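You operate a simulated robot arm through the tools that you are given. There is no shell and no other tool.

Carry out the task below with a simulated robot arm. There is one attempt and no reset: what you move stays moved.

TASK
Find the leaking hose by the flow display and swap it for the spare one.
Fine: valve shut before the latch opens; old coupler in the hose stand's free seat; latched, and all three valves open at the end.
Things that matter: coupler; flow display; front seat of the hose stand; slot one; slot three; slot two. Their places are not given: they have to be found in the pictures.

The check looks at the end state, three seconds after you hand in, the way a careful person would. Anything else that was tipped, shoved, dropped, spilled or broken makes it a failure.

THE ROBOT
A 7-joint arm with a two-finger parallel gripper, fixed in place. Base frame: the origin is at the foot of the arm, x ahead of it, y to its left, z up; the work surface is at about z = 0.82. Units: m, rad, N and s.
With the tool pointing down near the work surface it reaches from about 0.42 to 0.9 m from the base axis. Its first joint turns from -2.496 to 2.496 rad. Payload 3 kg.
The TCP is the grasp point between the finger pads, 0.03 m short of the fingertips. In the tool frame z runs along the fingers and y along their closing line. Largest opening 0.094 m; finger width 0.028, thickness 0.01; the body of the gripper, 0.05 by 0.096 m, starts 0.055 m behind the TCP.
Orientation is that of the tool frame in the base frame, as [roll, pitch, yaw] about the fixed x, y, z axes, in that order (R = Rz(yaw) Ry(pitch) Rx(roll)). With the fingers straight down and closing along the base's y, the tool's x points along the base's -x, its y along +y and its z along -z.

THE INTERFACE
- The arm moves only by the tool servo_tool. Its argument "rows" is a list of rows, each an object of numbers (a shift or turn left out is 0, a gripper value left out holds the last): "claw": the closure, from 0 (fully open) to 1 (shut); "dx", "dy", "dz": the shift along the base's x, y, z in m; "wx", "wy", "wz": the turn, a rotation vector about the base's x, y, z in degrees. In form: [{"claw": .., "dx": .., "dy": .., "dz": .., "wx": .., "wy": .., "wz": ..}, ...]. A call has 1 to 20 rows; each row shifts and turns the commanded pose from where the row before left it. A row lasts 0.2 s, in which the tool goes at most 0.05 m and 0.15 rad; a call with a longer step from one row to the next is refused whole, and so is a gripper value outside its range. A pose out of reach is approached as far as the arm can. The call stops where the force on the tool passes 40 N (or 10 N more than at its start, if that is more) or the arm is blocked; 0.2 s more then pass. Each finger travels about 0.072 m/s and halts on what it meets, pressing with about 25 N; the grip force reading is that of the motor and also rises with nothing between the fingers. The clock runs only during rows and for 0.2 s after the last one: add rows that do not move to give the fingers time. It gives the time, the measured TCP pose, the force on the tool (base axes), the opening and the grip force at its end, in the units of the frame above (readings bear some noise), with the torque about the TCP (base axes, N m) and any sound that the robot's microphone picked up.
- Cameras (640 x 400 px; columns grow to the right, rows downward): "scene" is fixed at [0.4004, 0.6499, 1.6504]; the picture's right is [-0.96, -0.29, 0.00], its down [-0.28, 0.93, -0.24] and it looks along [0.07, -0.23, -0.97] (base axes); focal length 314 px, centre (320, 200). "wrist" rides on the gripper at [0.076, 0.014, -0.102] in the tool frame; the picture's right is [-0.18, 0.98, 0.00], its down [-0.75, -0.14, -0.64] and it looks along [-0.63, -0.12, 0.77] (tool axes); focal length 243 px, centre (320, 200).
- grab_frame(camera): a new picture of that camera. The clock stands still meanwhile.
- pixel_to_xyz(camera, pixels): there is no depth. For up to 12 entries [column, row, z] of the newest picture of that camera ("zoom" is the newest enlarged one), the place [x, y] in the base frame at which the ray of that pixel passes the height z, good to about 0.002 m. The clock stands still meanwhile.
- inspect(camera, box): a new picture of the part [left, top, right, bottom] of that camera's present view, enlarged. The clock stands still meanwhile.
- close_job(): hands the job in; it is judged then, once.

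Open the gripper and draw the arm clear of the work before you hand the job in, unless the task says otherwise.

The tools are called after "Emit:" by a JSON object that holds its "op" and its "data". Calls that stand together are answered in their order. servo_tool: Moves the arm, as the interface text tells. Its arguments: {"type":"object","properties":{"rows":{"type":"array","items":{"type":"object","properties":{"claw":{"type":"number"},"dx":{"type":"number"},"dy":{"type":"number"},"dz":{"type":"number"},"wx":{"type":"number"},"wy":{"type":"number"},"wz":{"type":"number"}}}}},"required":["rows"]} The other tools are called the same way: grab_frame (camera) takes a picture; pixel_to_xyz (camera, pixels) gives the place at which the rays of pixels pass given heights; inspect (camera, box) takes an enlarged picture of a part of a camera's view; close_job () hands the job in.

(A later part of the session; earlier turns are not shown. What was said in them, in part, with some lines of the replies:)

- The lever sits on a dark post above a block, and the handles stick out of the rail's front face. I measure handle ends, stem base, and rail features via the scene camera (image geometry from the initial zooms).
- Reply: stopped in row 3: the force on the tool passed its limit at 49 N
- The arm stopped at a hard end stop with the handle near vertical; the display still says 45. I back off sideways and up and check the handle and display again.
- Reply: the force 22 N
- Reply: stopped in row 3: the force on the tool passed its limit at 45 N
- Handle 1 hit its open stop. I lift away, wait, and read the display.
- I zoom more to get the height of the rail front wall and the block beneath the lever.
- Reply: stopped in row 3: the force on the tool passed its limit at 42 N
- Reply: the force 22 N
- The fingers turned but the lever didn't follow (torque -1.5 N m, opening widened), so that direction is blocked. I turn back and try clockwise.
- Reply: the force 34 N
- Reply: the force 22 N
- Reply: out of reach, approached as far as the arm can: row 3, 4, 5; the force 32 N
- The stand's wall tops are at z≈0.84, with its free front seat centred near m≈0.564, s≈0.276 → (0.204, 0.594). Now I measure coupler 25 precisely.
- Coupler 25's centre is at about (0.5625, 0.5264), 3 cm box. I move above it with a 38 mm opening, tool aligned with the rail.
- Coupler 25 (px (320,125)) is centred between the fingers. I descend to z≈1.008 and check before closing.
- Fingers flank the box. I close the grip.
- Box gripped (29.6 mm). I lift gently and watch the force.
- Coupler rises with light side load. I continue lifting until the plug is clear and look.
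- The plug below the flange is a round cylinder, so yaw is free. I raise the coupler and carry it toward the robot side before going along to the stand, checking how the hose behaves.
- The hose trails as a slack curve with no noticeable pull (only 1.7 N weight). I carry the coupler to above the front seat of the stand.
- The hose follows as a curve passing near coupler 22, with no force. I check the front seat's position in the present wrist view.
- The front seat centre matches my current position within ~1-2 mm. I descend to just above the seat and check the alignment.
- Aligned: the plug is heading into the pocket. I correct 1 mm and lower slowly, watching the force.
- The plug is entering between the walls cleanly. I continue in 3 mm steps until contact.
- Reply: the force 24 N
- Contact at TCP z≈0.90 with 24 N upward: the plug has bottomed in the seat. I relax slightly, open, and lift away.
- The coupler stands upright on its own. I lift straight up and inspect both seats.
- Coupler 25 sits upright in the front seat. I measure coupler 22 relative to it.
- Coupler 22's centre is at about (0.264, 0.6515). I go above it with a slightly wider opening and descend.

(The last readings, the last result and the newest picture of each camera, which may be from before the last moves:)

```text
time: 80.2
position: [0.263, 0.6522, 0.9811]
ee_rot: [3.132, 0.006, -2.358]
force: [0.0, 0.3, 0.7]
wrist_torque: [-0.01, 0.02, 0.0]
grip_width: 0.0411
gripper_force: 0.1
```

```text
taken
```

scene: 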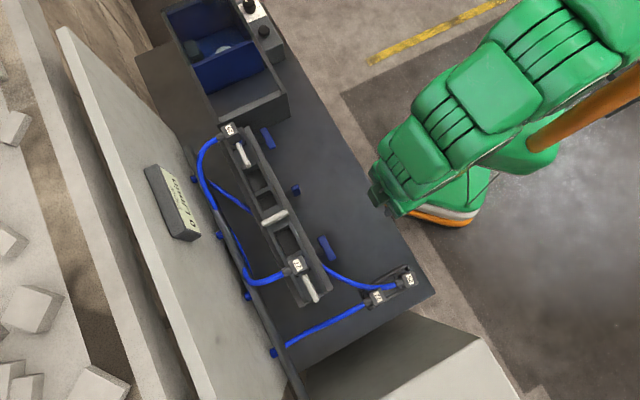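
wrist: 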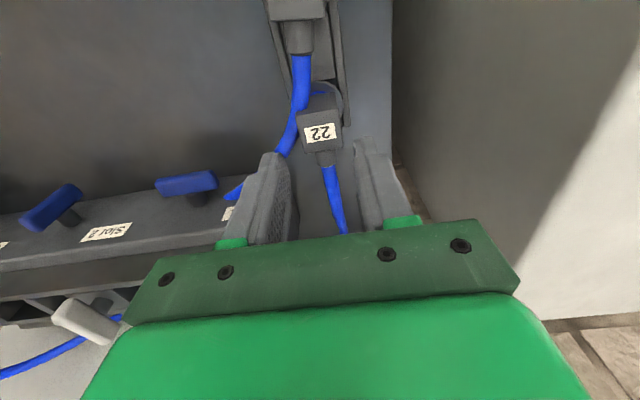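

Coupler 22 (px (320,130)) is centred. I descend to z≈0.907.

Emit:
{"op": "servo_tool", "data": {"rows": [{"dz": -0.025, "dx": 0.0005, "dy": -0.0005}, {"dz": -0.02}, {"dz": -0.015}, {"dz": -0.008}, {"dz": -0.006}, {}]}}

Emit:
{"op": "grab_frame", "data": {"camera": "wrist"}}

Emit:
{"op": "inspect", "data": {"camera": "wrist", "box": [220, 60, 420, 220]}}

```text
time: 81.6
position: [0.2646, 0.6515, 0.9071]
ee_rot: [3.13, 0.007, -2.357]
force: [0.3, -0.6, -0.6]
wrist_torque: [0.01, 0.02, 0.05]
grip_width: 0.0415
gripper_force: 0.0
```

```text
taken
```

wrist: 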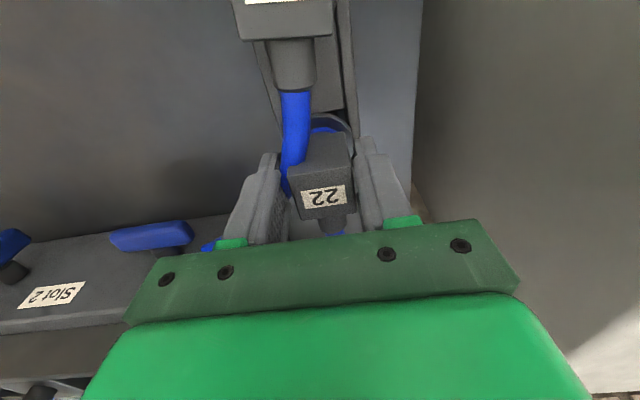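

```text
2.50 times, centred on (320, 140) of wrist
```

zoom: 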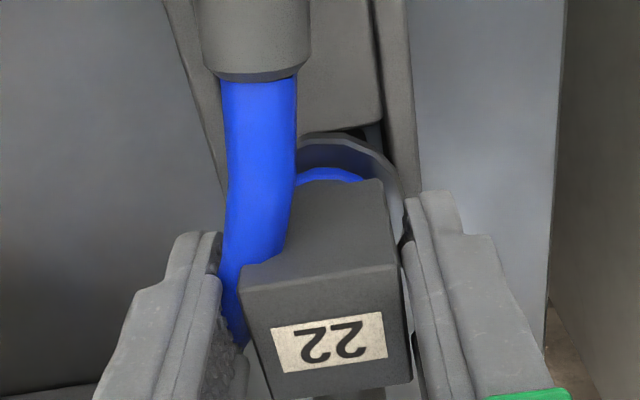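

Fingers flank box 22; hose 25 runs slightly across its left side. I close gently and watch the reading.

Emit:
{"op": "servo_tool", "data": {"rows": [{"claw": 0.62}, {"claw": 0.66}, {"claw": 1}, {}, {}]}}

Emit:
{"op": "inspect", "data": {"camera": "wrist", "box": [220, 60, 420, 220]}}

```text
time: 82.8
position: [0.2643, 0.652, 0.9055]
ee_rot: [3.13, 0.006, -2.356]
force: [0.7, -0.7, 1.0]
wrist_torque: [-0.1, -0.11, 0.02]
grip_width: 0.0292
gripper_force: 25.1
```

```text
2.50 times, centred on (320, 140) of wrist
```

zoom: 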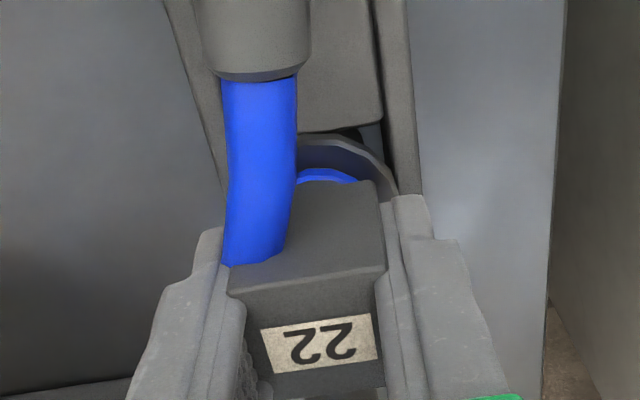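

Gripped at 29.2 mm and the hose isn't obstructing. I lift 22 straight up.

Emit:
{"op": "servo_tool", "data": {"rows": [{"dz": 0.004}, {"dz": 0.006}, {"dz": 0.01}, {"dz": 0.015}, {"dz": 0.02}, {"dz": 0.03}, {"dz": 0.03}, {"dz": 0.04}, {"dz": 0.04}, {"dz": 0.04}, {}]}}

Emit:
{"op": "grab_frame", "data": {"camera": "wrist"}}

Emit:
{"op": "grab_frame", "data": {"camera": "scene"}}

```text
time: 85.2
position: [0.265, 0.6502, 1.1408]
ee_rot: [3.132, 0.006, -2.358]
force: [-0.2, 0.7, -1.7]
wrist_torque: [-0.01, -0.03, 0.04]
grip_width: 0.0294
gripper_force: 24.3
```

```text
taken
```

wrist: 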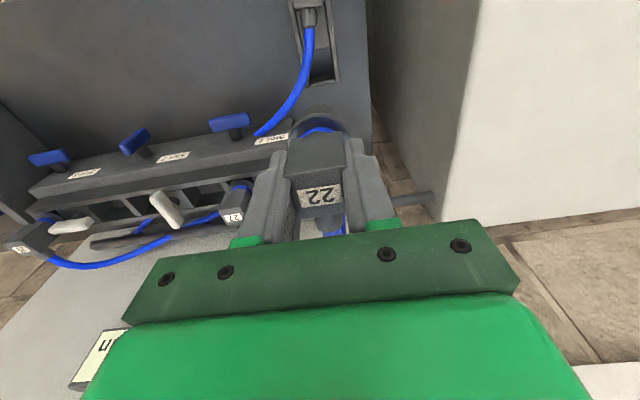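

```text
taken
```

scene: 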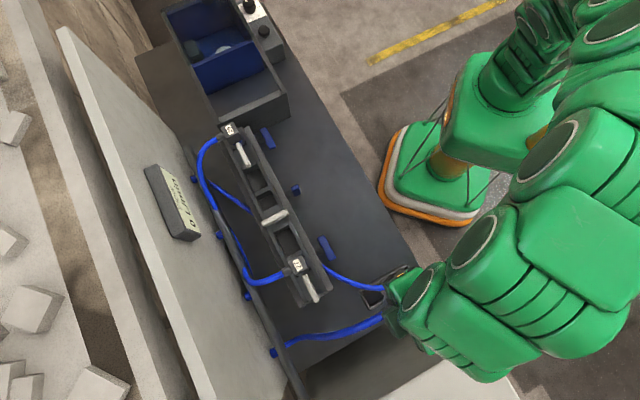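

22 is free. I carry it at this height to above slot two.

Emit:
{"op": "servo_tool", "data": {"rows": [{"dx": 0.0332, "dy": -0.0138}, {"dx": 0.0332, "dy": -0.0138}, {"dx": 0.0332, "dy": -0.0138}, {"dx": 0.0332, "dy": -0.0138}, {"dx": 0.0332, "dy": -0.0138}, {"dx": 0.0332, "dy": -0.0138}, {"dx": 0.0332, "dy": -0.0138}, {"dx": 0.0332, "dy": -0.0138}, {"dx": 0.0332, "dy": -0.0138}, {}, {}]}}

Emit:
{"op": "grab_frame", "data": {"camera": "wrist"}}

Emit:
{"op": "inspect", "data": {"camera": "scene", "box": [350, 250, 430, 310]}}

```text
time: 87.6
position: [0.5646, 0.5265, 1.1419]
ee_rot: [3.131, 0.006, -2.357]
force: [-0.5, 0.7, -1.8]
wrist_torque: [-0.01, -0.01, -0.04]
grip_width: 0.0293
gripper_force: 25.2
```

```text
taken
```

wrist: 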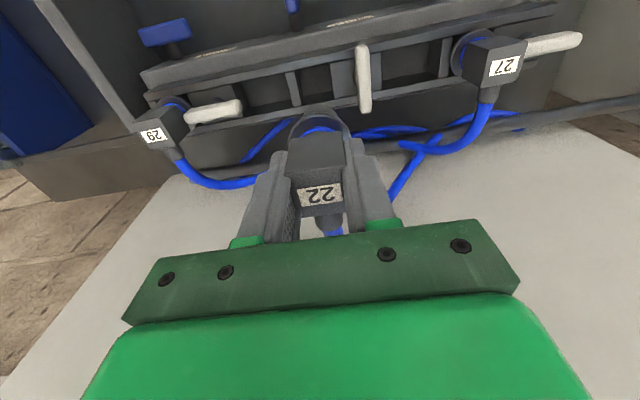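

```text
6.67 times, centred on (390, 280) of scene
```

zoom: 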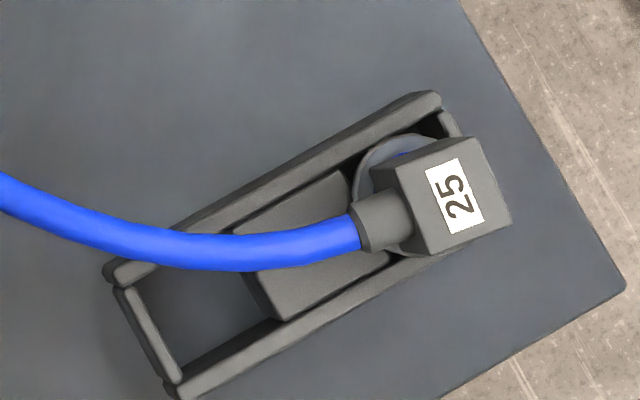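

25 remains seated. I lower 22 to just above slot two's mouth and check.

Emit:
{"op": "servo_tool", "data": {"rows": [{"dz": -0.03, "dx": -0.0008, "dy": -0.0002}, {"dz": -0.025}, {"dz": -0.02}, {"dz": -0.01}, {}]}}

Emit:
{"op": "inspect", "data": {"camera": "wrist", "box": [220, 60, 420, 220]}}

```text
time: 88.8
position: [0.5635, 0.5269, 1.0582]
ee_rot: [3.131, 0.009, -2.358]
force: [0.0, -0.1, -2.3]
wrist_torque: [-0.04, 0.01, -0.01]
grip_width: 0.0292
gripper_force: 25.8
```

```text
2.50 times, centred on (320, 140) of wrist
```

zoom: 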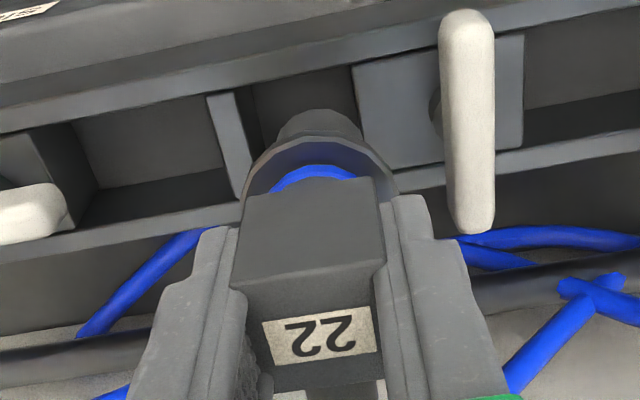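

The plug is lined up between the cross strip and block. I lower it in small steps.

Emit:
{"op": "servo_tool", "data": {"rows": [{"dz": -0.005}, {"dz": -0.005}, {"dz": -0.005}, {"dz": -0.005}, {"dz": -0.005}, {}]}}

Emit:
{"op": "inspect", "data": {"camera": "wrist", "box": [220, 60, 420, 220]}}

```text
time: 90.2
position: [0.5621, 0.5267, 1.0318]
ee_rot: [3.13, 0.005, -2.358]
force: [-3.6, 0.8, 15.4]
wrist_torque: [0.26, 0.44, 0.05]
grip_width: 0.0295
gripper_force: 24.5
```

```text
2.50 times, centred on (320, 140) of wrist
```

zoom: 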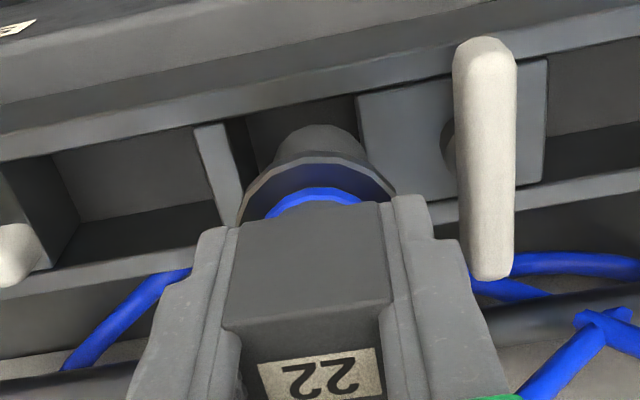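

Contact at z≈1.03 (15 N): the torque suggests the plug touches the block edge on the +s (lever) side. I back up and check the coupler's attitude in the grip.

Emit:
{"op": "servo_tool", "data": {"rows": [{"dz": 0.01}, {"dz": 0.012}, {}]}}

Emit:
{"op": "inspect", "data": {"camera": "wrist", "box": [220, 60, 420, 220]}}

```text
time: 91.0
position: [0.565, 0.5274, 1.0547]
ee_rot: [3.132, 0.009, -2.359]
force: [-0.2, 0.1, -1.3]
wrist_torque: [0.0, -0.02, 0.03]
grip_width: 0.0292
gripper_force: 24.9
```

```text
2.50 times, centred on (320, 140) of wrist
```

zoom: 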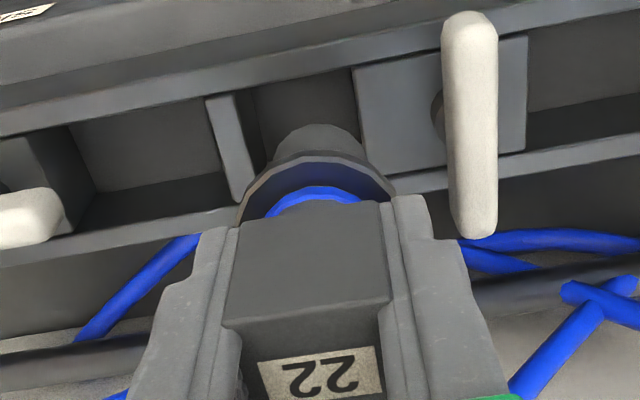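

The coupler has slipped up and tilted somewhat in the grip. I look with the scene camera too.

Emit:
{"op": "inspect", "data": {"camera": "scene", "box": [220, 160, 320, 240]}}

Emit:
{"op": "grab_frame", "data": {"camera": "wrist"}}

Emit:
{"op": "inspect", "data": {"camera": "wrist", "box": [270, 80, 370, 160]}}

```text
5.00 times, centred on (270, 200) of scene
```

zoom: 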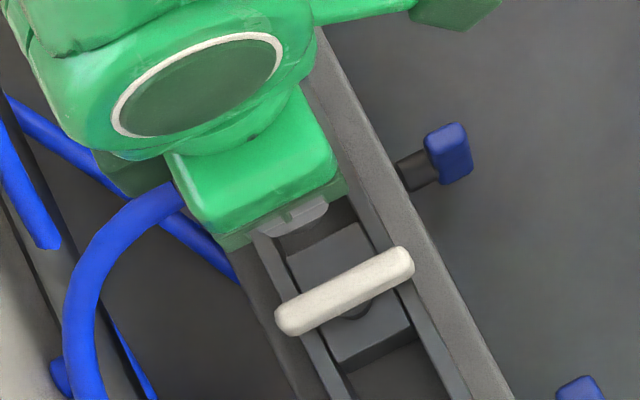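

```text
taken
```

wrist: 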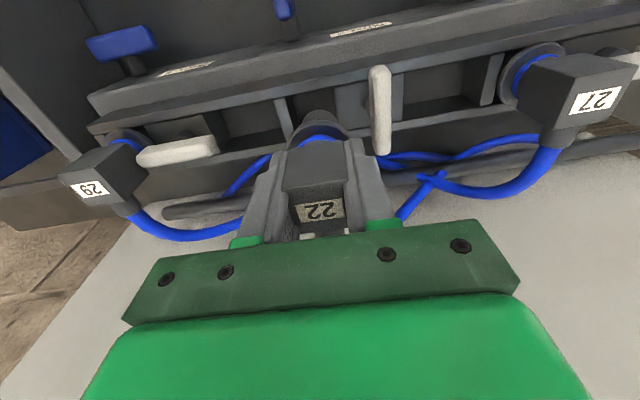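

```text
5.00 times, centred on (320, 120) of wrist
```

zoom: 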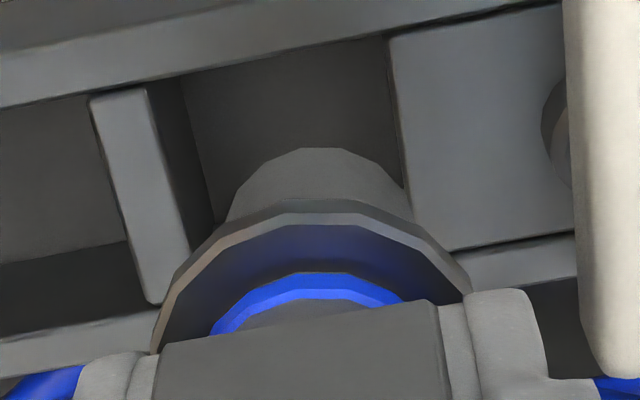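

By comparing the views, 22 has slid up ~8 mm and tilted ~8° about the rail axis, and it needs to go ~3 mm toward -s. I raise a bit, counter-tilt the tool so the coupler is upright again, and look.

Emit:
{"op": "servo_tool", "data": {"rows": [{"dz": 0.015}, {"wx": 3, "wy": -3}, {"wx": 3, "wy": -3, "dx": 0.0021, "dy": -0.0021}, {}]}}

Emit:
{"op": "grab_frame", "data": {"camera": "wrist"}}

Emit:
{"op": "inspect", "data": {"camera": "wrist", "box": [220, 60, 420, 220]}}

Emit:
{"op": "inspect", "data": {"camera": "scene", "box": [220, 160, 320, 240]}}

```text
time: 92.0
position: [0.5661, 0.524, 1.0695]
ee_rot: [3.133, 0.156, -2.358]
force: [0.7, 1.0, -1.5]
wrist_torque: [0.0, 0.0, 0.02]
grip_width: 0.029
gripper_force: 25.3
```

```text
taken
```

wrist: 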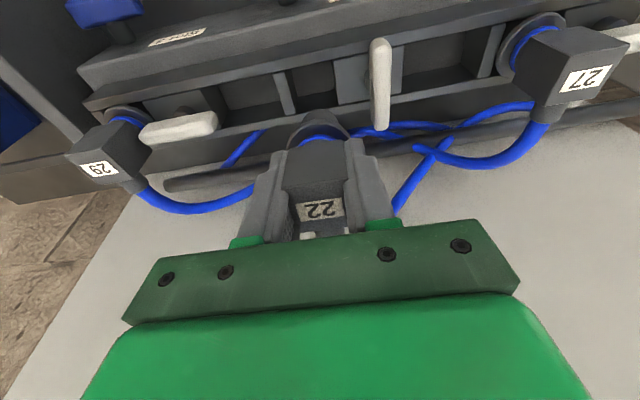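

```text
2.50 times, centred on (320, 140) of wrist
```

zoom: 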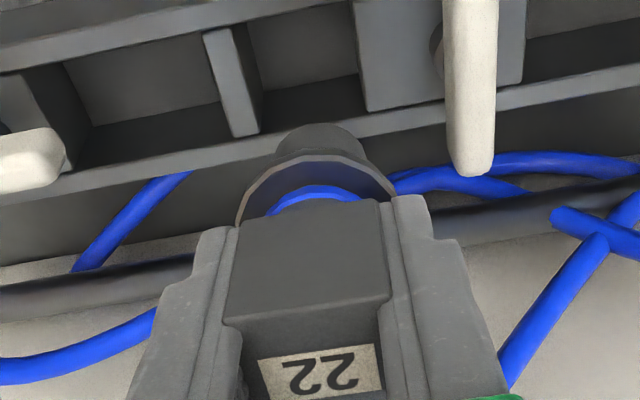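

```text
5.00 times, centred on (270, 200) of scene
```

zoom: 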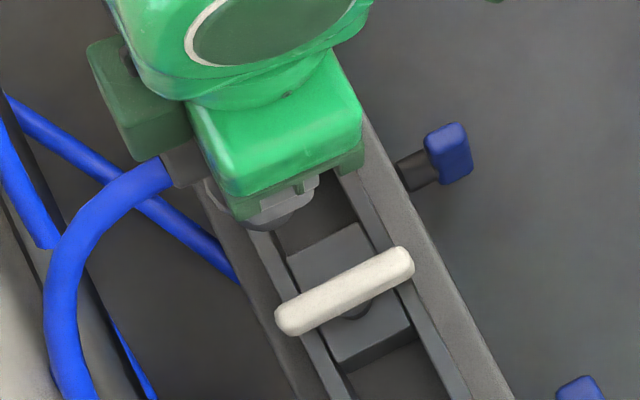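

The tool is now tilted 8.9° with fingertips toward the wall. I check the coupler's flange and plug positions by pixel rays.

Emit:
{"op": "pixel_to_xyz", "data": {"camera": "zoom", "pixels": [[255, 215, 0.985]]}}

Emit:
{"op": "pixel_to_xyz", "data": {"camera": "wrist", "pixels": [[318, 121.5, 1.027], [318, 124, 1.034], [319, 109.6, 0.989], [319, 109.6, 0.98], [305, 143.5, 1.045], [352, 135, 1.045], [281, 190, 1.08], [346, 177, 1.08], [249, 96, 0.958], [290, 113, 0.958], [334, 85, 0.95], [295, 113, 0.958]]}}

```text
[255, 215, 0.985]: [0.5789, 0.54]
```

```text
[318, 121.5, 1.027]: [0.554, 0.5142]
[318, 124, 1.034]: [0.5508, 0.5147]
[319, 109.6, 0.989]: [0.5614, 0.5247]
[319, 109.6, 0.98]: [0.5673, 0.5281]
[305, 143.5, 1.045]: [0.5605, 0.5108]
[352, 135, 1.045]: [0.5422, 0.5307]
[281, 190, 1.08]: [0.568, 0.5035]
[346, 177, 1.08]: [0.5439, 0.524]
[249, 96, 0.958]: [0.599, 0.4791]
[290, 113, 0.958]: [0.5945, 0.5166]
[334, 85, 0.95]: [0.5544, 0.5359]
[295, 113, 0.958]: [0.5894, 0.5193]
```

Re-deriving from the rows, 22 simply slid up ~12 mm without tilting, after landing on the block edge (pocket spans s≈-0.049..-0.013). I zoom to measure the pocket edges precisely.

Emit:
{"op": "inspect", "data": {"camera": "wrist", "box": [260, 50, 360, 130]}}

```text
5.00 times, centred on (310, 90) of wrist
```

zoom: 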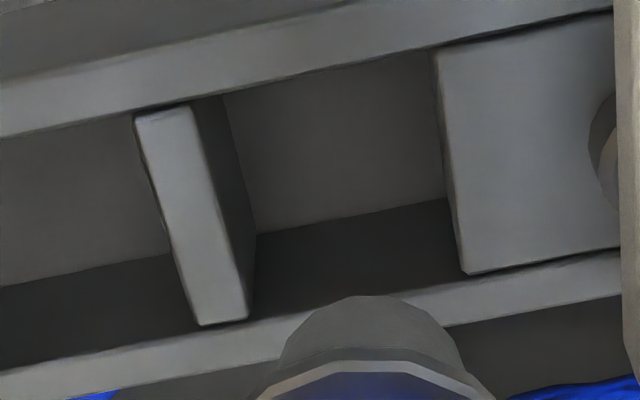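

Emit:
{"op": "pixel_to_xyz", "data": {"camera": "zoom", "pixels": [[192, 110, 0.955], [246, 318, 0.955], [438, 52, 0.955], [467, 272, 0.955], [310, 77, 0.955], [355, 297, 0.955], [200, 326, 0.955], [140, 118, 0.955], [365, 297, 0.996]]}}

```text
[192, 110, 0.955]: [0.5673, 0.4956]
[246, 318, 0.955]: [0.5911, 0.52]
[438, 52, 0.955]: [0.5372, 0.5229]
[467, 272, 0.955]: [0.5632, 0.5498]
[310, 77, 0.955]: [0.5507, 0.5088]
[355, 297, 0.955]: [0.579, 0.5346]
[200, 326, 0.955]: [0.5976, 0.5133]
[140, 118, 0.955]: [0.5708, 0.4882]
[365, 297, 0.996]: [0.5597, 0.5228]
```

The pocket is centred at s≈-0.030, m≈0.768 (41×38 mm). I undo the tilt and shift so the plug is centred on it.

Emit:
{"op": "servo_tool", "data": {"rows": [{"wx": -3, "wy": 3, "dx": -0.0007, "dy": -0.0009}, {"wx": -3, "wy": 3, "dx": -0.0006, "dy": -0.0008}, {}, {}]}}

Emit:
{"op": "inspect", "data": {"camera": "wrist", "box": [260, 70, 360, 150]}}

```text
time: 93.0
position: [0.5624, 0.5226, 1.0684]
ee_rot: [3.131, 0.007, -2.358]
force: [0.0, 0.7, -1.2]
wrist_torque: [-0.02, 0.02, 0.0]
grip_width: 0.029
gripper_force: 24.9
```

```text
5.00 times, centred on (310, 110) of wrist
```

zoom: 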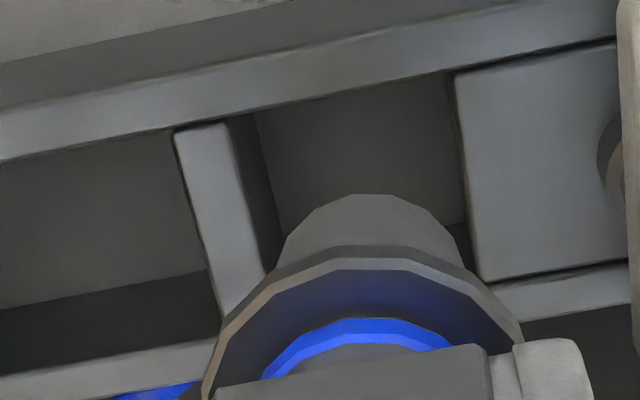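

Emit:
{"op": "pixel_to_xyz", "data": {"camera": "zoom", "pixels": [[226, 125, 0.955], [265, 272, 0.955], [456, 76, 0.955], [481, 278, 0.955], [362, 195, 0.9934], [283, 245, 0.9934], [462, 258, 0.9934], [320, 104, 0.955]]}}

```text
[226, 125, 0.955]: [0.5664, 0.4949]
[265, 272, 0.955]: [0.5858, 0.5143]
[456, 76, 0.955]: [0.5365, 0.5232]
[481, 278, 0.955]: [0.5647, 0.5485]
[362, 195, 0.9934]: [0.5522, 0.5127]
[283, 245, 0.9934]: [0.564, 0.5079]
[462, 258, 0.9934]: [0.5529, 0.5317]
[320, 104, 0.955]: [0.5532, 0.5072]
```

The plug is at s≈-0.0273, m≈0.768; I shift 2.5 mm toward -s and lower past the mouth in small steps.

Emit:
{"op": "servo_tool", "data": {"rows": [{"dx": 0.0018, "dy": -0.0018}, {"dz": -0.015}, {"dz": -0.012}, {"dz": -0.004}, {"dz": -0.004}, {"dz": -0.004}, {"dz": -0.004}, {}]}}

Emit:
{"op": "inspect", "data": {"camera": "wrist", "box": [220, 60, 420, 220]}}

```text
time: 94.8
position: [0.5664, 0.522, 1.0254]
ee_rot: [3.132, 0.005, -2.357]
force: [-0.7, 0.4, -1.4]
wrist_torque: [0.0, -0.01, 0.01]
grip_width: 0.029
gripper_force: 25.2
```

```text
2.50 times, centred on (320, 140) of wrist
```

zoom: 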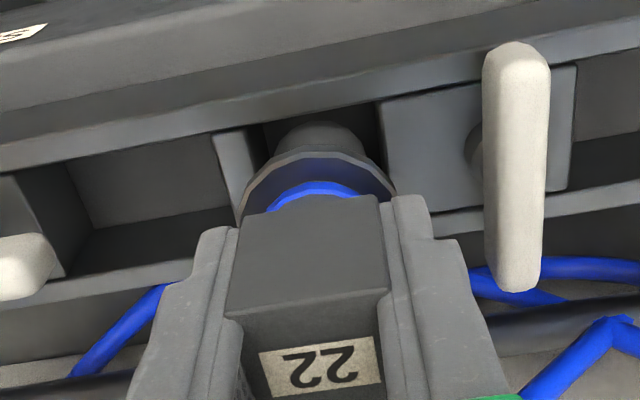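

No contact now, the plug is inside the pocket. I continue down.

Emit:
{"op": "servo_tool", "data": {"rows": [{"dz": -0.004}, {"dz": -0.004}, {"dz": -0.004}, {"dz": -0.004}, {}]}}

Emit:
{"op": "inspect", "data": {"camera": "wrist", "box": [220, 60, 420, 220]}}

```text
time: 96.0
position: [0.5648, 0.521, 1.0096]
ee_rot: [3.13, 0.007, -2.358]
force: [-0.1, -0.3, -2.2]
wrist_torque: [-0.02, 0.03, 0.01]
grip_width: 0.0292
gripper_force: 24.5
```

```text
2.50 times, centred on (320, 140) of wrist
```

zoom: 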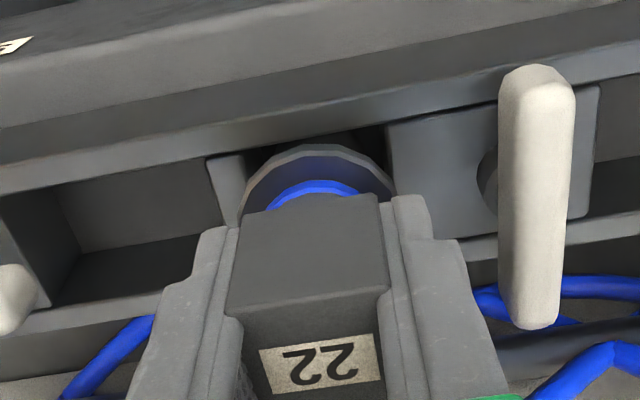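

Emit:
{"op": "servo_tool", "data": {"rows": [{"dz": -0.003}, {"dz": -0.003}, {"dz": -0.003}, {"dz": -0.002}, {"dz": -0.002}, {"dz": -0.002}]}}

Emit:
{"op": "inspect", "data": {"camera": "wrist", "box": [220, 60, 420, 220]}}

```text
time: 97.4
position: [0.5662, 0.5205, 0.9954]
ee_rot: [3.13, 0.008, -2.357]
force: [2.7, -2.7, 24.1]
wrist_torque: [-0.37, -0.48, -0.04]
grip_width: 0.0292
gripper_force: 25.3
```

```text
2.50 times, centred on (320, 140) of wrist
```

zoom: 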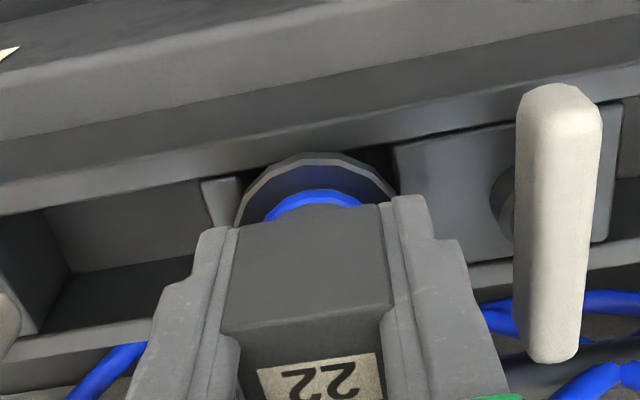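

Seating contact at z≈0.995 (24 N), slightly toward the -s side. I lift 3 mm, nudge 2 mm toward +s, and seat again.

Emit:
{"op": "servo_tool", "data": {"rows": [{"dz": 0.003}, {"dx": -0.0015, "dy": 0.0015}, {"dz": -0.002}, {"dz": -0.001}, {}]}}

```text
time: 98.6
position: [0.5642, 0.5222, 0.9958]
ee_rot: [3.132, 0.009, -2.358]
force: [-1.3, -1.4, 13.5]
wrist_torque: [-0.2, -0.08, -0.05]
grip_width: 0.0294
gripper_force: 25.3
```

I release the coupler and look at how it sits.

Emit:
{"op": "servo_tool", "data": {"rows": [{"claw": 0.595}, {}, {}, {"dz": 0.02}, {"dz": 0.03}, {"dz": 0.04}, {"dx": -0.03, "dy": -0.03, "dz": 0.02}, {"dx": -0.035, "dy": -0.035}, {"dx": -0.035, "dy": -0.035}, {"dx": -0.035, "dy": -0.035}, {}]}}

Emit:
{"op": "inspect", "data": {"camera": "scene", "box": [230, 170, 310, 230]}}

Emit:
{"op": "grab_frame", "data": {"camera": "scene"}}

```text
time: 101.0
position: [0.4272, 0.388, 1.1055]
ee_rot: [3.133, 0.005, -2.358]
force: [-0.5, -0.1, 0.7]
wrist_torque: [0.01, -0.01, 0.01]
grip_width: 0.038
gripper_force: 0.0
```

```text
6.67 times, centred on (270, 200) of scene
```

zoom: 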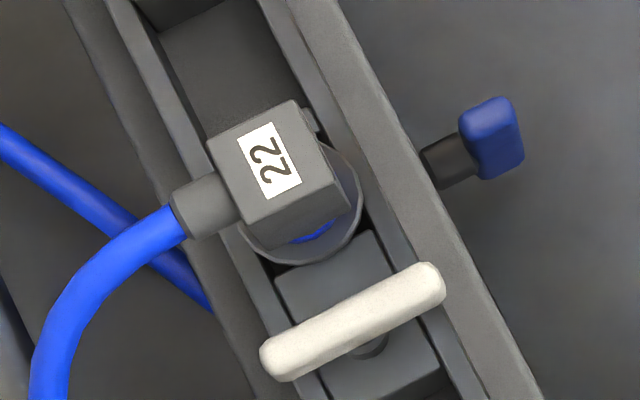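

```text
taken
```

scene: 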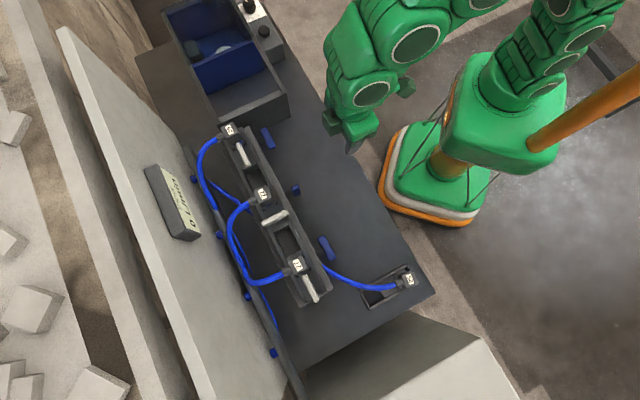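

22 sits upright in slot two. I go back over the slot to the pose used earlier for coupler 25 to compare its seating height.

Emit:
{"op": "servo_tool", "data": {"rows": [{"dx": 0.0339, "dy": 0.0345}, {"dx": 0.0339, "dy": 0.0345}, {"dx": 0.0339, "dy": 0.0345}, {"dx": 0.0338, "dy": 0.0343, "dz": -0.016}, {}, {}]}}

Emit:
{"op": "grab_frame", "data": {"camera": "wrist"}}

Emit:
{"op": "inspect", "data": {"camera": "wrist", "box": [240, 60, 400, 180]}}

```text
refused: row 4 steps farther than a row can; nothing moved
```

```text
taken
```

wrist: 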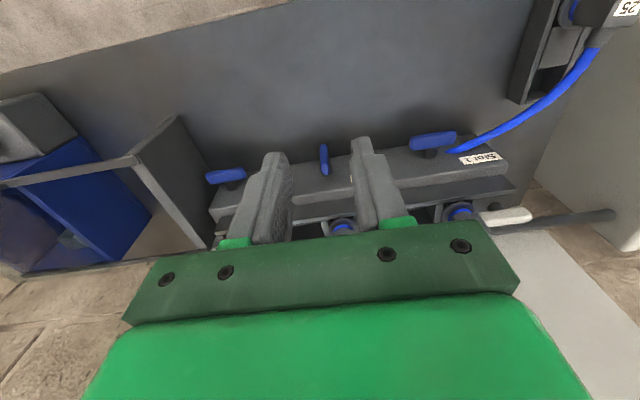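

```text
3.33 times, centred on (320, 120) of wrist
```

zoom: 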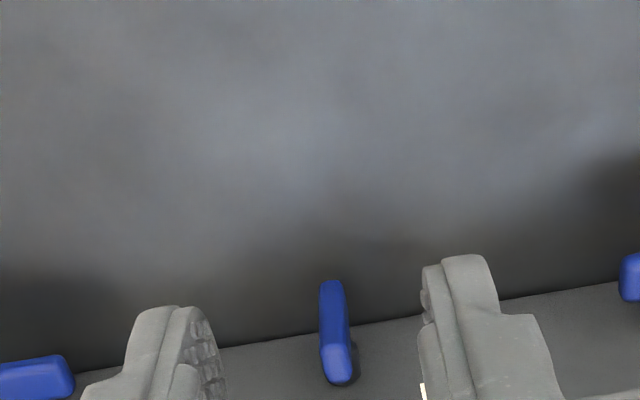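

The call was refused for a step that was too long; I redo it with a shorter last row.

Emit:
{"op": "servo_tool", "data": {"rows": [{"dx": 0.0339, "dy": 0.0345}, {"dx": 0.0339, "dy": 0.0345}, {"dx": 0.0339, "dy": 0.0345}, {"dx": 0.0338, "dy": 0.0343}, {"dz": -0.016}, {}, {}]}}

Emit:
{"op": "grab_frame", "data": {"camera": "wrist"}}

Emit:
{"op": "inspect", "data": {"camera": "wrist", "box": [240, 60, 400, 160]}}

```text
time: 102.6
position: [0.5652, 0.525, 1.0887]
ee_rot: [3.131, 0.007, -2.357]
force: [0.9, -0.1, -0.9]
wrist_torque: [0.02, 0.01, -0.03]
grip_width: 0.0382
gripper_force: 0.1
```

```text
taken
```

wrist: 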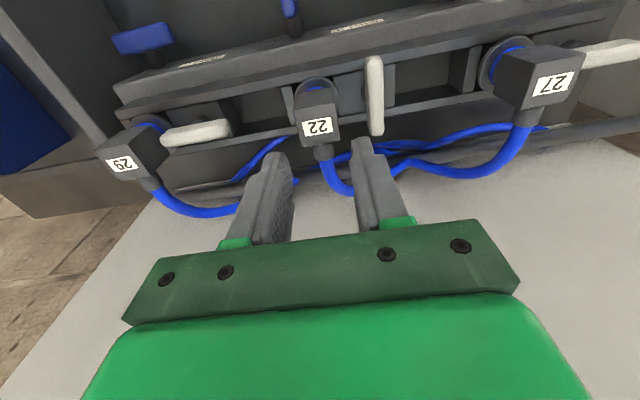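

```text
4.00 times, centred on (320, 110) of wrist
```

zoom: 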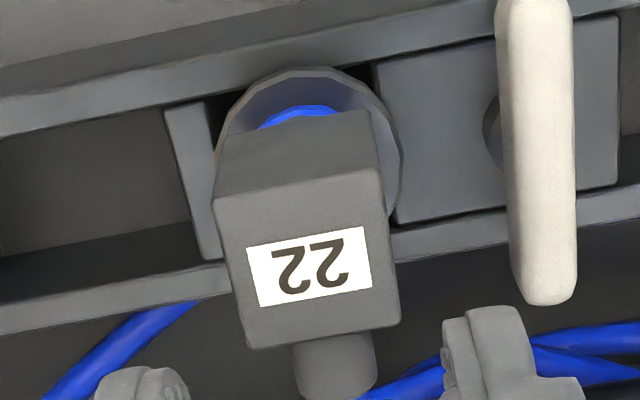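

22 looks centred over the pocket with its flange just as 25's was. Next I move over the crosswise lever with a 36 mm opening to re-latch it.

Emit:
{"op": "servo_tool", "data": {"rows": [{"dx": -0.018, "dy": 0.017, "claw": 0.62}, {"dx": -0.0175, "dy": 0.0168}, {}, {"dz": -0.03}, {"dz": -0.03}, {"dz": -0.02}, {"dz": -0.01}, {}]}}

Emit:
{"op": "inspect", "data": {"camera": "wrist", "box": [220, 60, 420, 220]}}

```text
time: 104.4
position: [0.53, 0.5597, 0.9987]
ee_rot: [3.131, 0.008, -2.357]
force: [0.1, -0.5, 0.7]
wrist_torque: [0.0, -0.01, 0.01]
grip_width: 0.0356
gripper_force: 0.0
```

```text
2.50 times, centred on (320, 140) of wrist
```

zoom: 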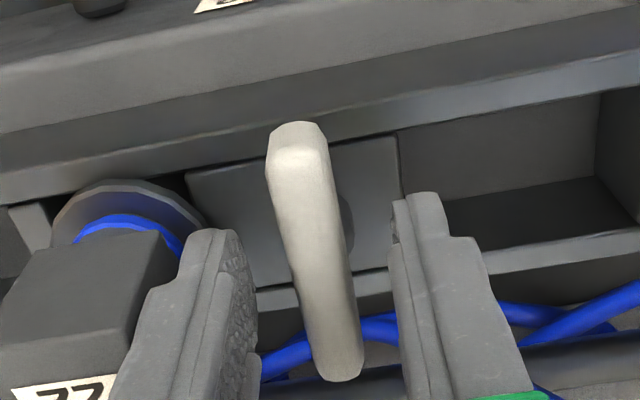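

The lever is between the fingers with clearance to box 22. I close on it.

Emit:
{"op": "servo_tool", "data": {"rows": [{"claw": 0.8}, {}, {"claw": 1}, {}, {}]}}

```text
time: 105.6
position: [0.5302, 0.5603, 0.9994]
ee_rot: [3.132, 0.007, -2.356]
force: [-2.8, 0.4, -0.9]
wrist_torque: [-0.5, -0.68, 0.1]
grip_width: 0.013
gripper_force: 45.0
```

Lever gripped with little side load. I turn counter-clockwise in steps, checking loads.

Emit:
{"op": "servo_tool", "data": {"rows": [{"wz": 5}, {"wz": 5}, {"wz": 5}, {}]}}

```text
time: 106.6
position: [0.5304, 0.559, 0.9993]
ee_rot: [3.132, 0.006, -2.097]
force: [0.3, 8.5, -10.8]
wrist_torque: [0.4, -1.14, -0.08]
grip_width: 0.0129
gripper_force: 45.1
```

Emit:
{"op": "servo_tool", "data": {"rows": [{"wz": 5}, {"wz": 5}, {"wz": 5}, {"wz": 5}, {}]}}

Emit:
{"op": "inspect", "data": {"camera": "wrist", "box": [220, 60, 420, 220]}}

```text
time: 107.8
position: [0.5304, 0.5601, 0.9986]
ee_rot: [3.132, 0.009, -1.747]
force: [4.5, 7.0, -10.2]
wrist_torque: [-0.36, -0.94, -0.01]
grip_width: 0.013
gripper_force: 44.7
```

```text
2.50 times, centred on (320, 140) of wrist
```

zoom: 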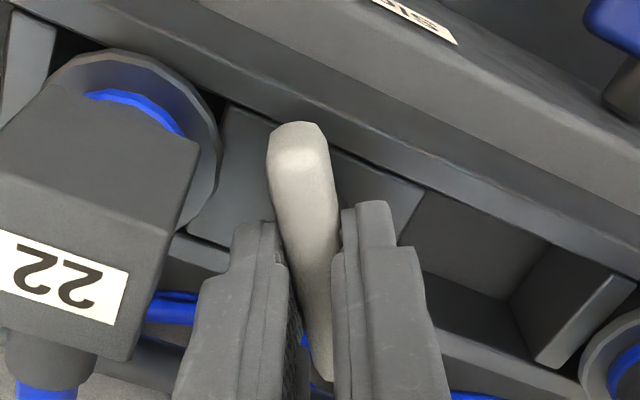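

Emit:
{"op": "servo_tool", "data": {"rows": [{"wz": 5}, {"wz": 5}, {"wz": 5}, {"wz": 5}, {"wz": 5}, {}]}}

Emit:
{"op": "servo_tool", "data": {"rows": [{"wz": 5}, {"wz": 5}, {"wz": 5}, {"wz": 5}, {}]}}

Emit:
{"op": "inspect", "data": {"camera": "wrist", "box": [220, 60, 420, 220]}}

```text
time: 109.2
position: [0.5297, 0.5603, 0.999]
ee_rot: [3.13, 0.008, -1.31]
force: [11.1, 13.8, -7.7]
wrist_torque: [0.61, -1.01, -0.02]
grip_width: 0.0133
gripper_force: 44.7
```

```text
time: 110.4
position: [0.5297, 0.5598, 0.9981]
ee_rot: [3.132, 0.006, -0.963]
force: [15.2, 10.0, -5.4]
wrist_torque: [0.52, -1.08, 0.11]
grip_width: 0.0131
gripper_force: 44.9
```

```text
2.50 times, centred on (320, 140) of wrist
```

zoom: 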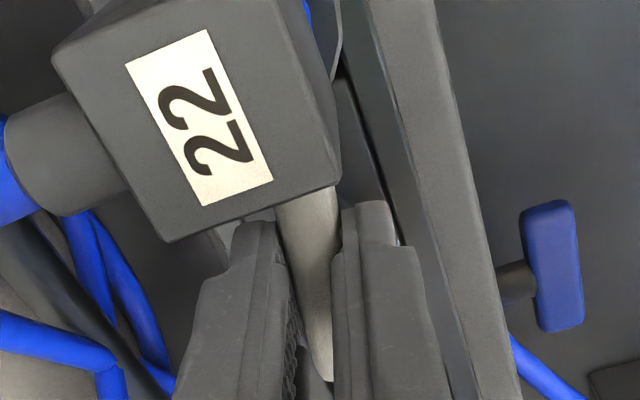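

80° done with no obstruction. I finish the last 10° gently to the stop.

Emit:
{"op": "servo_tool", "data": {"rows": [{"wz": 4}, {"wz": 3}, {"wz": 3}, {}]}}

Emit:
{"op": "inspect", "data": {"camera": "wrist", "box": [220, 60, 420, 220]}}

```text
time: 111.4
position: [0.5291, 0.56, 0.9997]
ee_rot: [3.133, 0.005, -0.786]
force: [18.3, 17.1, -5.9]
wrist_torque: [0.37, -1.58, 0.01]
grip_width: 0.0131
gripper_force: 44.7
```

```text
2.50 times, centred on (320, 140) of wrist
```

zoom: 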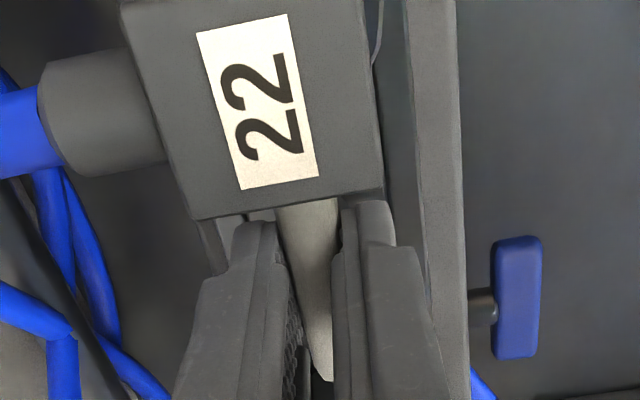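

Lever is along the rail. I press 2° further to confirm the stop, then release and lift.

Emit:
{"op": "servo_tool", "data": {"rows": [{"wz": 1.5}, {"wz": 1.5}, {}]}}

Emit:
{"op": "servo_tool", "data": {"rows": [{"wz": -1}, {"claw": 0.6}, {}, {}, {"dz": 0.03}, {"dz": 0.04}, {"dz": 0.04}, {"dz": 0.02}, {}]}}

Emit:
{"op": "grab_frame", "data": {"camera": "wrist"}}

```text
time: 112.2
position: [0.5301, 0.5597, 0.9993]
ee_rot: [3.132, 0.008, -0.733]
force: [16.2, 14.4, 1.1]
wrist_torque: [0.97, -0.57, -1.38]
grip_width: 0.0139
gripper_force: 44.9
```

```text
time: 114.2
position: [0.5297, 0.559, 1.1292]
ee_rot: [3.132, 0.006, -0.754]
force: [0.0, -0.3, -0.5]
wrist_torque: [0.0, -0.02, 0.01]
grip_width: 0.0375
gripper_force: 0.1
```

```text
taken
```

wrist: 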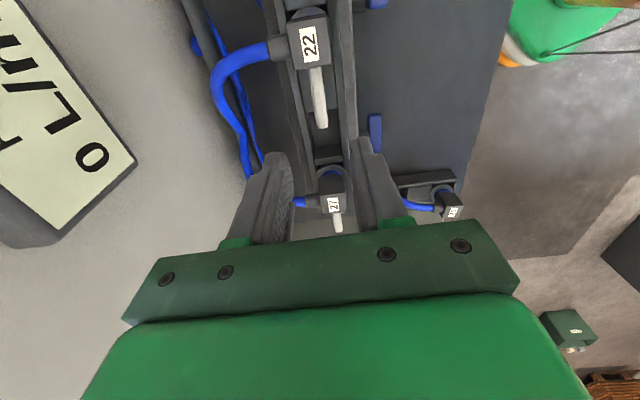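

Latch closed against its stop and the display still reads 0. I turn the tool back to the rail-aligned yaw with fingers closed and go beside handle 2 to reopen it.

Emit:
{"op": "servo_tool", "data": {"rows": [{"wz": -8.35, "dx": -0.0083, "dy": -0.011}, {"wz": -8.35, "dx": -0.0083, "dy": -0.011, "claw": 1}, {"wz": -8.35, "dx": -0.0083, "dy": -0.011}, {"wz": -8.35, "dx": -0.0083, "dy": -0.011}, {"wz": -8.35, "dx": -0.0083, "dy": -0.011}, {"wz": -8.35, "dx": -0.0083, "dy": -0.011}, {"wz": -8.35, "dx": -0.0083, "dy": -0.011}, {"wz": -8.35, "dx": -0.0083, "dy": -0.011}, {"wz": -8.35, "dx": -0.0083, "dy": -0.011}, {"wz": -8.35, "dx": -0.0083, "dy": -0.011}, {"wz": -8.35, "dx": -0.0083, "dy": -0.0106}, {}, {}]}}

Emit:
{"op": "inspect", "data": {"camera": "scene", "box": [230, 170, 310, 230]}}

Emit:
{"op": "grab_frame", "data": {"camera": "wrist"}}

```text
time: 117.0
position: [0.4381, 0.4382, 1.1289]
ee_rot: [3.131, 0.008, -2.356]
force: [-0.1, 0.4, 0.3]
wrist_torque: [-0.04, -0.03, -0.01]
grip_width: 0.0
gripper_force: 24.9
```

```text
6.67 times, centred on (270, 200) of scene
```

zoom: 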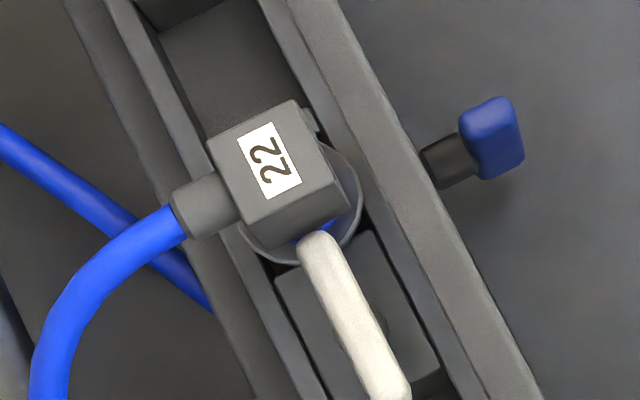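

```text
taken
```

wrist: 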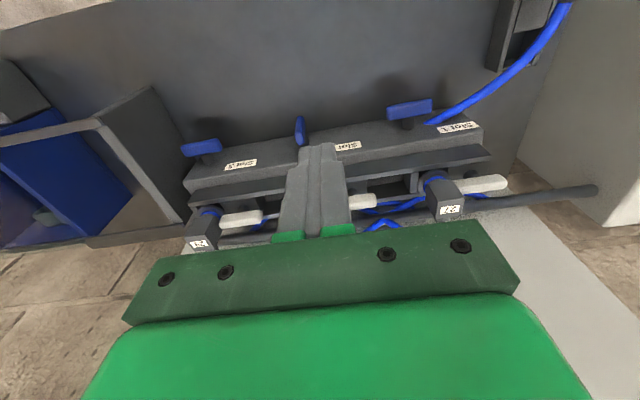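

The latch is closed over 22's flange just like originally. I go beside the top of handle 2 (still vertical) on its +s side.

Emit:
{"op": "servo_tool", "data": {"rows": [{"dx": 0.0228, "dy": 0.0228}, {"dx": 0.0228, "dy": 0.0228}, {}, {"dz": -0.04}, {"dz": -0.04}, {"dz": -0.04}, {"dz": -0.04}, {"dz": -0.03}, {"dz": -0.007}, {}]}}

Emit:
{"op": "grab_frame", "data": {"camera": "wrist"}}

```text
time: 119.2
position: [0.484, 0.4847, 0.9319]
ee_rot: [3.131, 0.007, -2.354]
force: [0.7, 0.0, -0.5]
wrist_torque: [-0.01, 0.0, 0.02]
grip_width: 0.0
gripper_force: 25.2
```

```text
taken
```

wrist: 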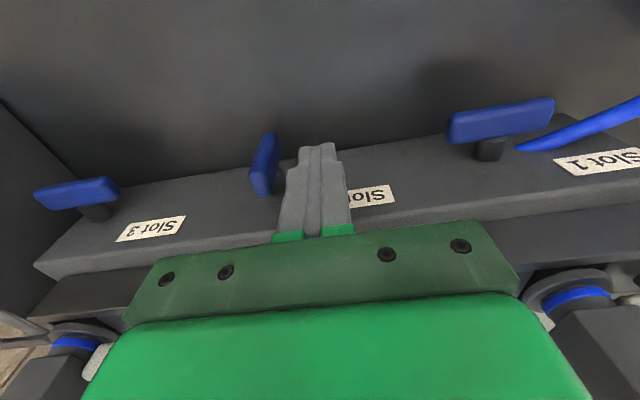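

Handle 2 stands vertical left of the fingers (px (265,165)), as handle 1 did. I push it over with the same arc.

Emit:
{"op": "servo_tool", "data": {"rows": [{"dx": 0.0071, "dy": -0.0071}, {"dx": 0.0085, "dy": -0.0085}, {"dx": 0.0092, "dy": -0.0092, "dz": 0.0025}, {"dx": 0.0045, "dy": -0.0045, "dz": -0.0019}, {"dx": 0.0039, "dy": -0.0039, "dz": -0.0037}, {"dx": 0.003, "dy": -0.003, "dz": -0.005}, {"dx": 0.002, "dy": -0.002, "dz": -0.0059}, {"dx": 0.0044, "dy": -0.0044, "dz": -0.004}, {"dz": -0.002}, {}]}}

Emit:
{"op": "grab_frame", "data": {"camera": "wrist"}}

```text
time: 121.4
position: [0.5255, 0.4435, 0.9126]
ee_rot: [3.13, 0.007, -2.356]
force: [-0.4, -0.3, 0.7]
wrist_torque: [0.03, 0.01, 0.0]
grip_width: 0.0
gripper_force: 25.2
```

```text
taken
```

wrist: 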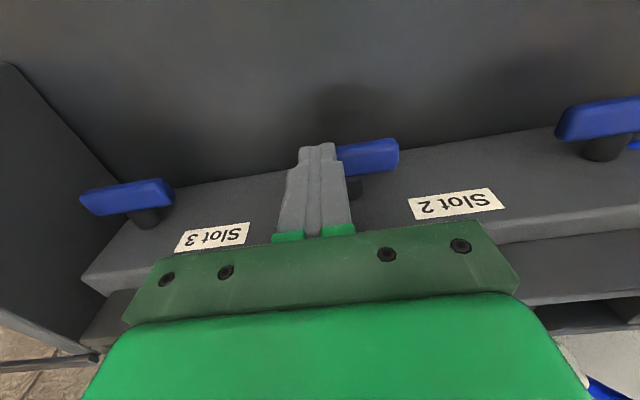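

Handle 2 is nearly horizontal. I press down a little more to reach its stop.

Emit:
{"op": "servo_tool", "data": {"rows": [{"dz": -0.002}, {"dz": -0.0015}, {"dz": -0.0015}, {"dz": -0.0015}]}}

Emit:
{"op": "servo_tool", "data": {"rows": [{"dz": 0.02}, {"dz": 0.04}, {"dz": 0.04}, {"dx": -0.03, "dy": -0.03, "dz": 0.02}, {"dx": -0.03, "dy": -0.03}, {"dx": -0.03, "dy": -0.03}, {"dx": -0.03, "dy": -0.03}, {}, {}, {}, {}, {}, {}]}}

Emit:
{"op": "grab_frame", "data": {"camera": "scene"}}

Emit:
{"op": "inspect", "data": {"camera": "scene", "box": [220, 110, 380, 210]}}

Emit:
{"op": "inspect", "data": {"camera": "scene", "box": [230, 200, 390, 300]}}

Emit:
{"op": "inspect", "data": {"camera": "scene", "box": [130, 150, 230, 250]}}

```text
time: 122.2
position: [0.5257, 0.4426, 0.9102]
ee_rot: [3.13, 0.009, -2.356]
force: [-3.9, -2.8, 8.4]
wrist_torque: [-0.15, 0.05, -0.02]
grip_width: 0.0002
gripper_force: 25.4
stopped in row 4: the force on the tool passed its limit at 46 N (the readings are from after the stop); the commanded pose is now the measured one
```

```text
time: 125.0
position: [0.4083, 0.3235, 1.0298]
ee_rot: [3.131, 0.009, -2.356]
force: [0.6, 0.0, 0.0]
wrist_torque: [0.01, -0.04, -0.01]
grip_width: 0.0002
gripper_force: 24.8
```

```text
taken
```

scene: 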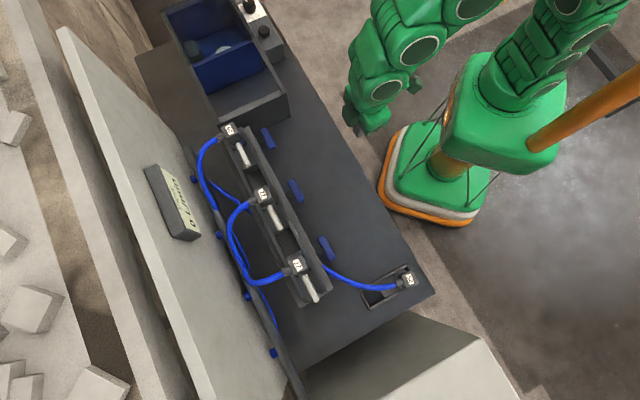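

```text
4.00 times, centred on (300, 160) of scene
```

zoom: 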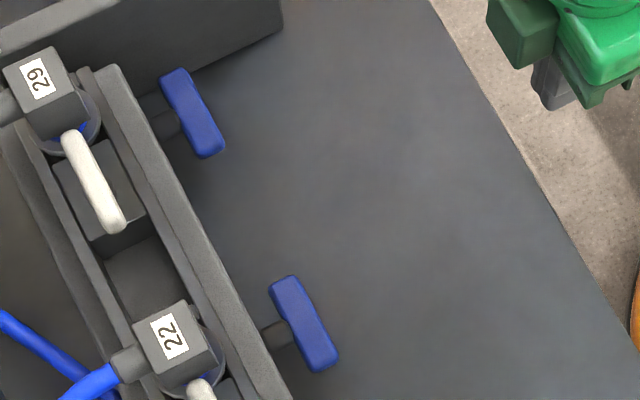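

```text
4.00 times, centred on (310, 250) of scene
```

zoom: 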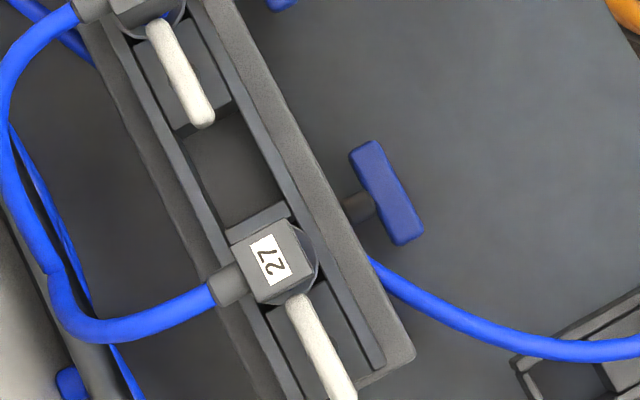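

```text
4.00 times, centred on (180, 200) of scene
```

zoom: 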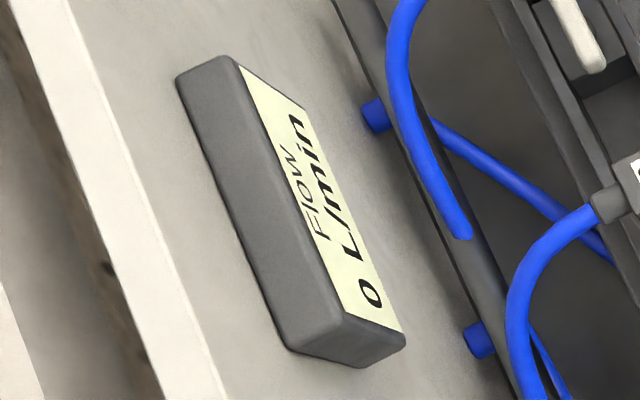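

All three handles are in the open position and the flow is 0 with the new hose, so the leak is fixed. I open the gripper, raise the arm clear, and take a last look at everything.

Emit:
{"op": "servo_tool", "data": {"rows": [{"claw": 0, "dz": 0.04}, {"dz": 0.04}, {"dz": 0.04}, {"dz": 0.04}, {"dz": 0.04}, {}, {}, {}]}}

Emit:
{"op": "grab_frame", "data": {"camera": "wrist"}}

Emit:
{"op": "inspect", "data": {"camera": "scene", "box": [350, 250, 430, 310]}}

Emit:
{"op": "inspect", "data": {"camera": "scene", "box": [220, 170, 340, 245]}}

Emit:
{"op": "inspect", "data": {"camera": "scene", "box": [130, 150, 230, 250]}}

```text
time: 126.8
position: [0.4077, 0.3233, 1.2291]
ee_rot: [3.131, 0.011, -2.356]
force: [-0.7, 0.5, 0.3]
wrist_torque: [0.01, -0.01, 0.0]
grip_width: 0.0941
gripper_force: 0.0
```

```text
taken
```

wrist: 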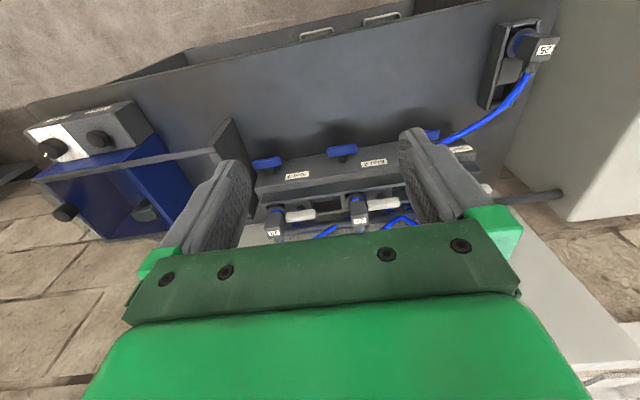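

```text
6.67 times, centred on (390, 280) of scene
```

zoom: 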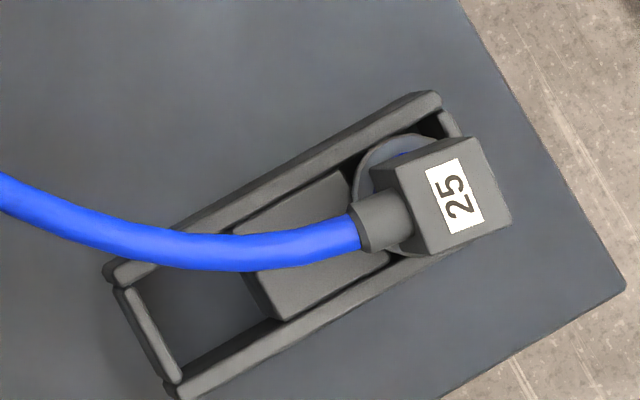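

```text
5.33 times, centred on (280, 208) of scene
```

zoom: 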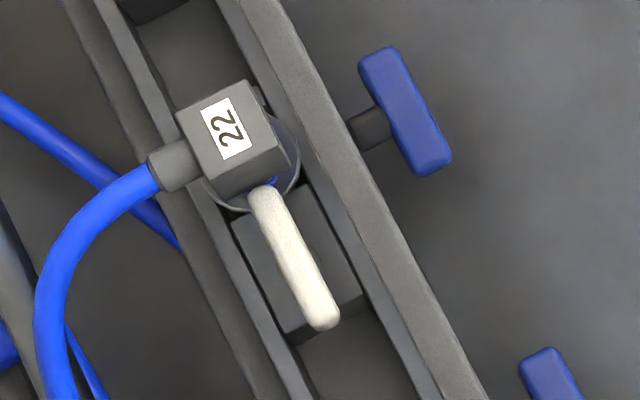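

```text
4.00 times, centred on (180, 200) of scene
```

zoom: 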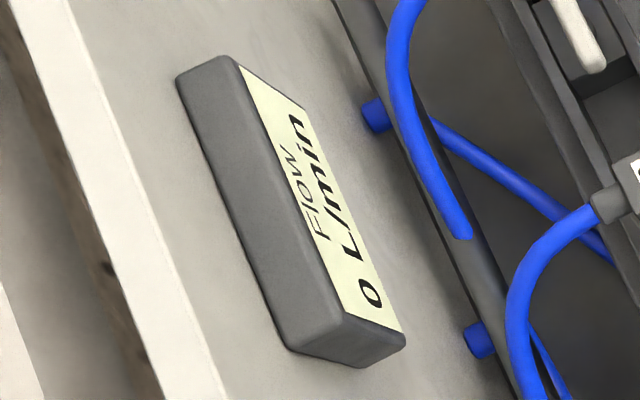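

Coupler 22 is latched in slot two, 25 is upright in the stand's front seat, all three handles are open, and the flow reads 0. The gripper is open and clear of the work, so I hand in the job.

Emit:
{"op": "close_job", "data": {}}

```text
The job is handed in.
```

The leaking hose was number 25 in slot two. I swapped it for the spare, number 22, and handed the job in.

- **Finding the leak:** The flow display read 45 L/min at the start. Shutting valve one changed nothing. Shutting valve two brought it to 0, and it stayed at 0 when I reopened valve one.
- **Swap:** Valve two was shut before I opened the latch. Coupler 25 is upright in the front seat of the hose stand. Coupler 22 is in slot two with the latch turned back to its stop.
- **End state:** All three valve handles are in the open position and the display reads 0 L/min. The gripper is open and the arm is raised clear.

- **Seating of 22:** On the first try its plug touched the edge of the slot and slid about 12 mm up in the grip. I lifted it, moved it over and seated it cleanly. It sits about 3 mm to one side of where 25 was. The latch sits over its flange as it did on 25.
- **Old hose:** Hose 25 now runs from the wall across the rail to the stand.
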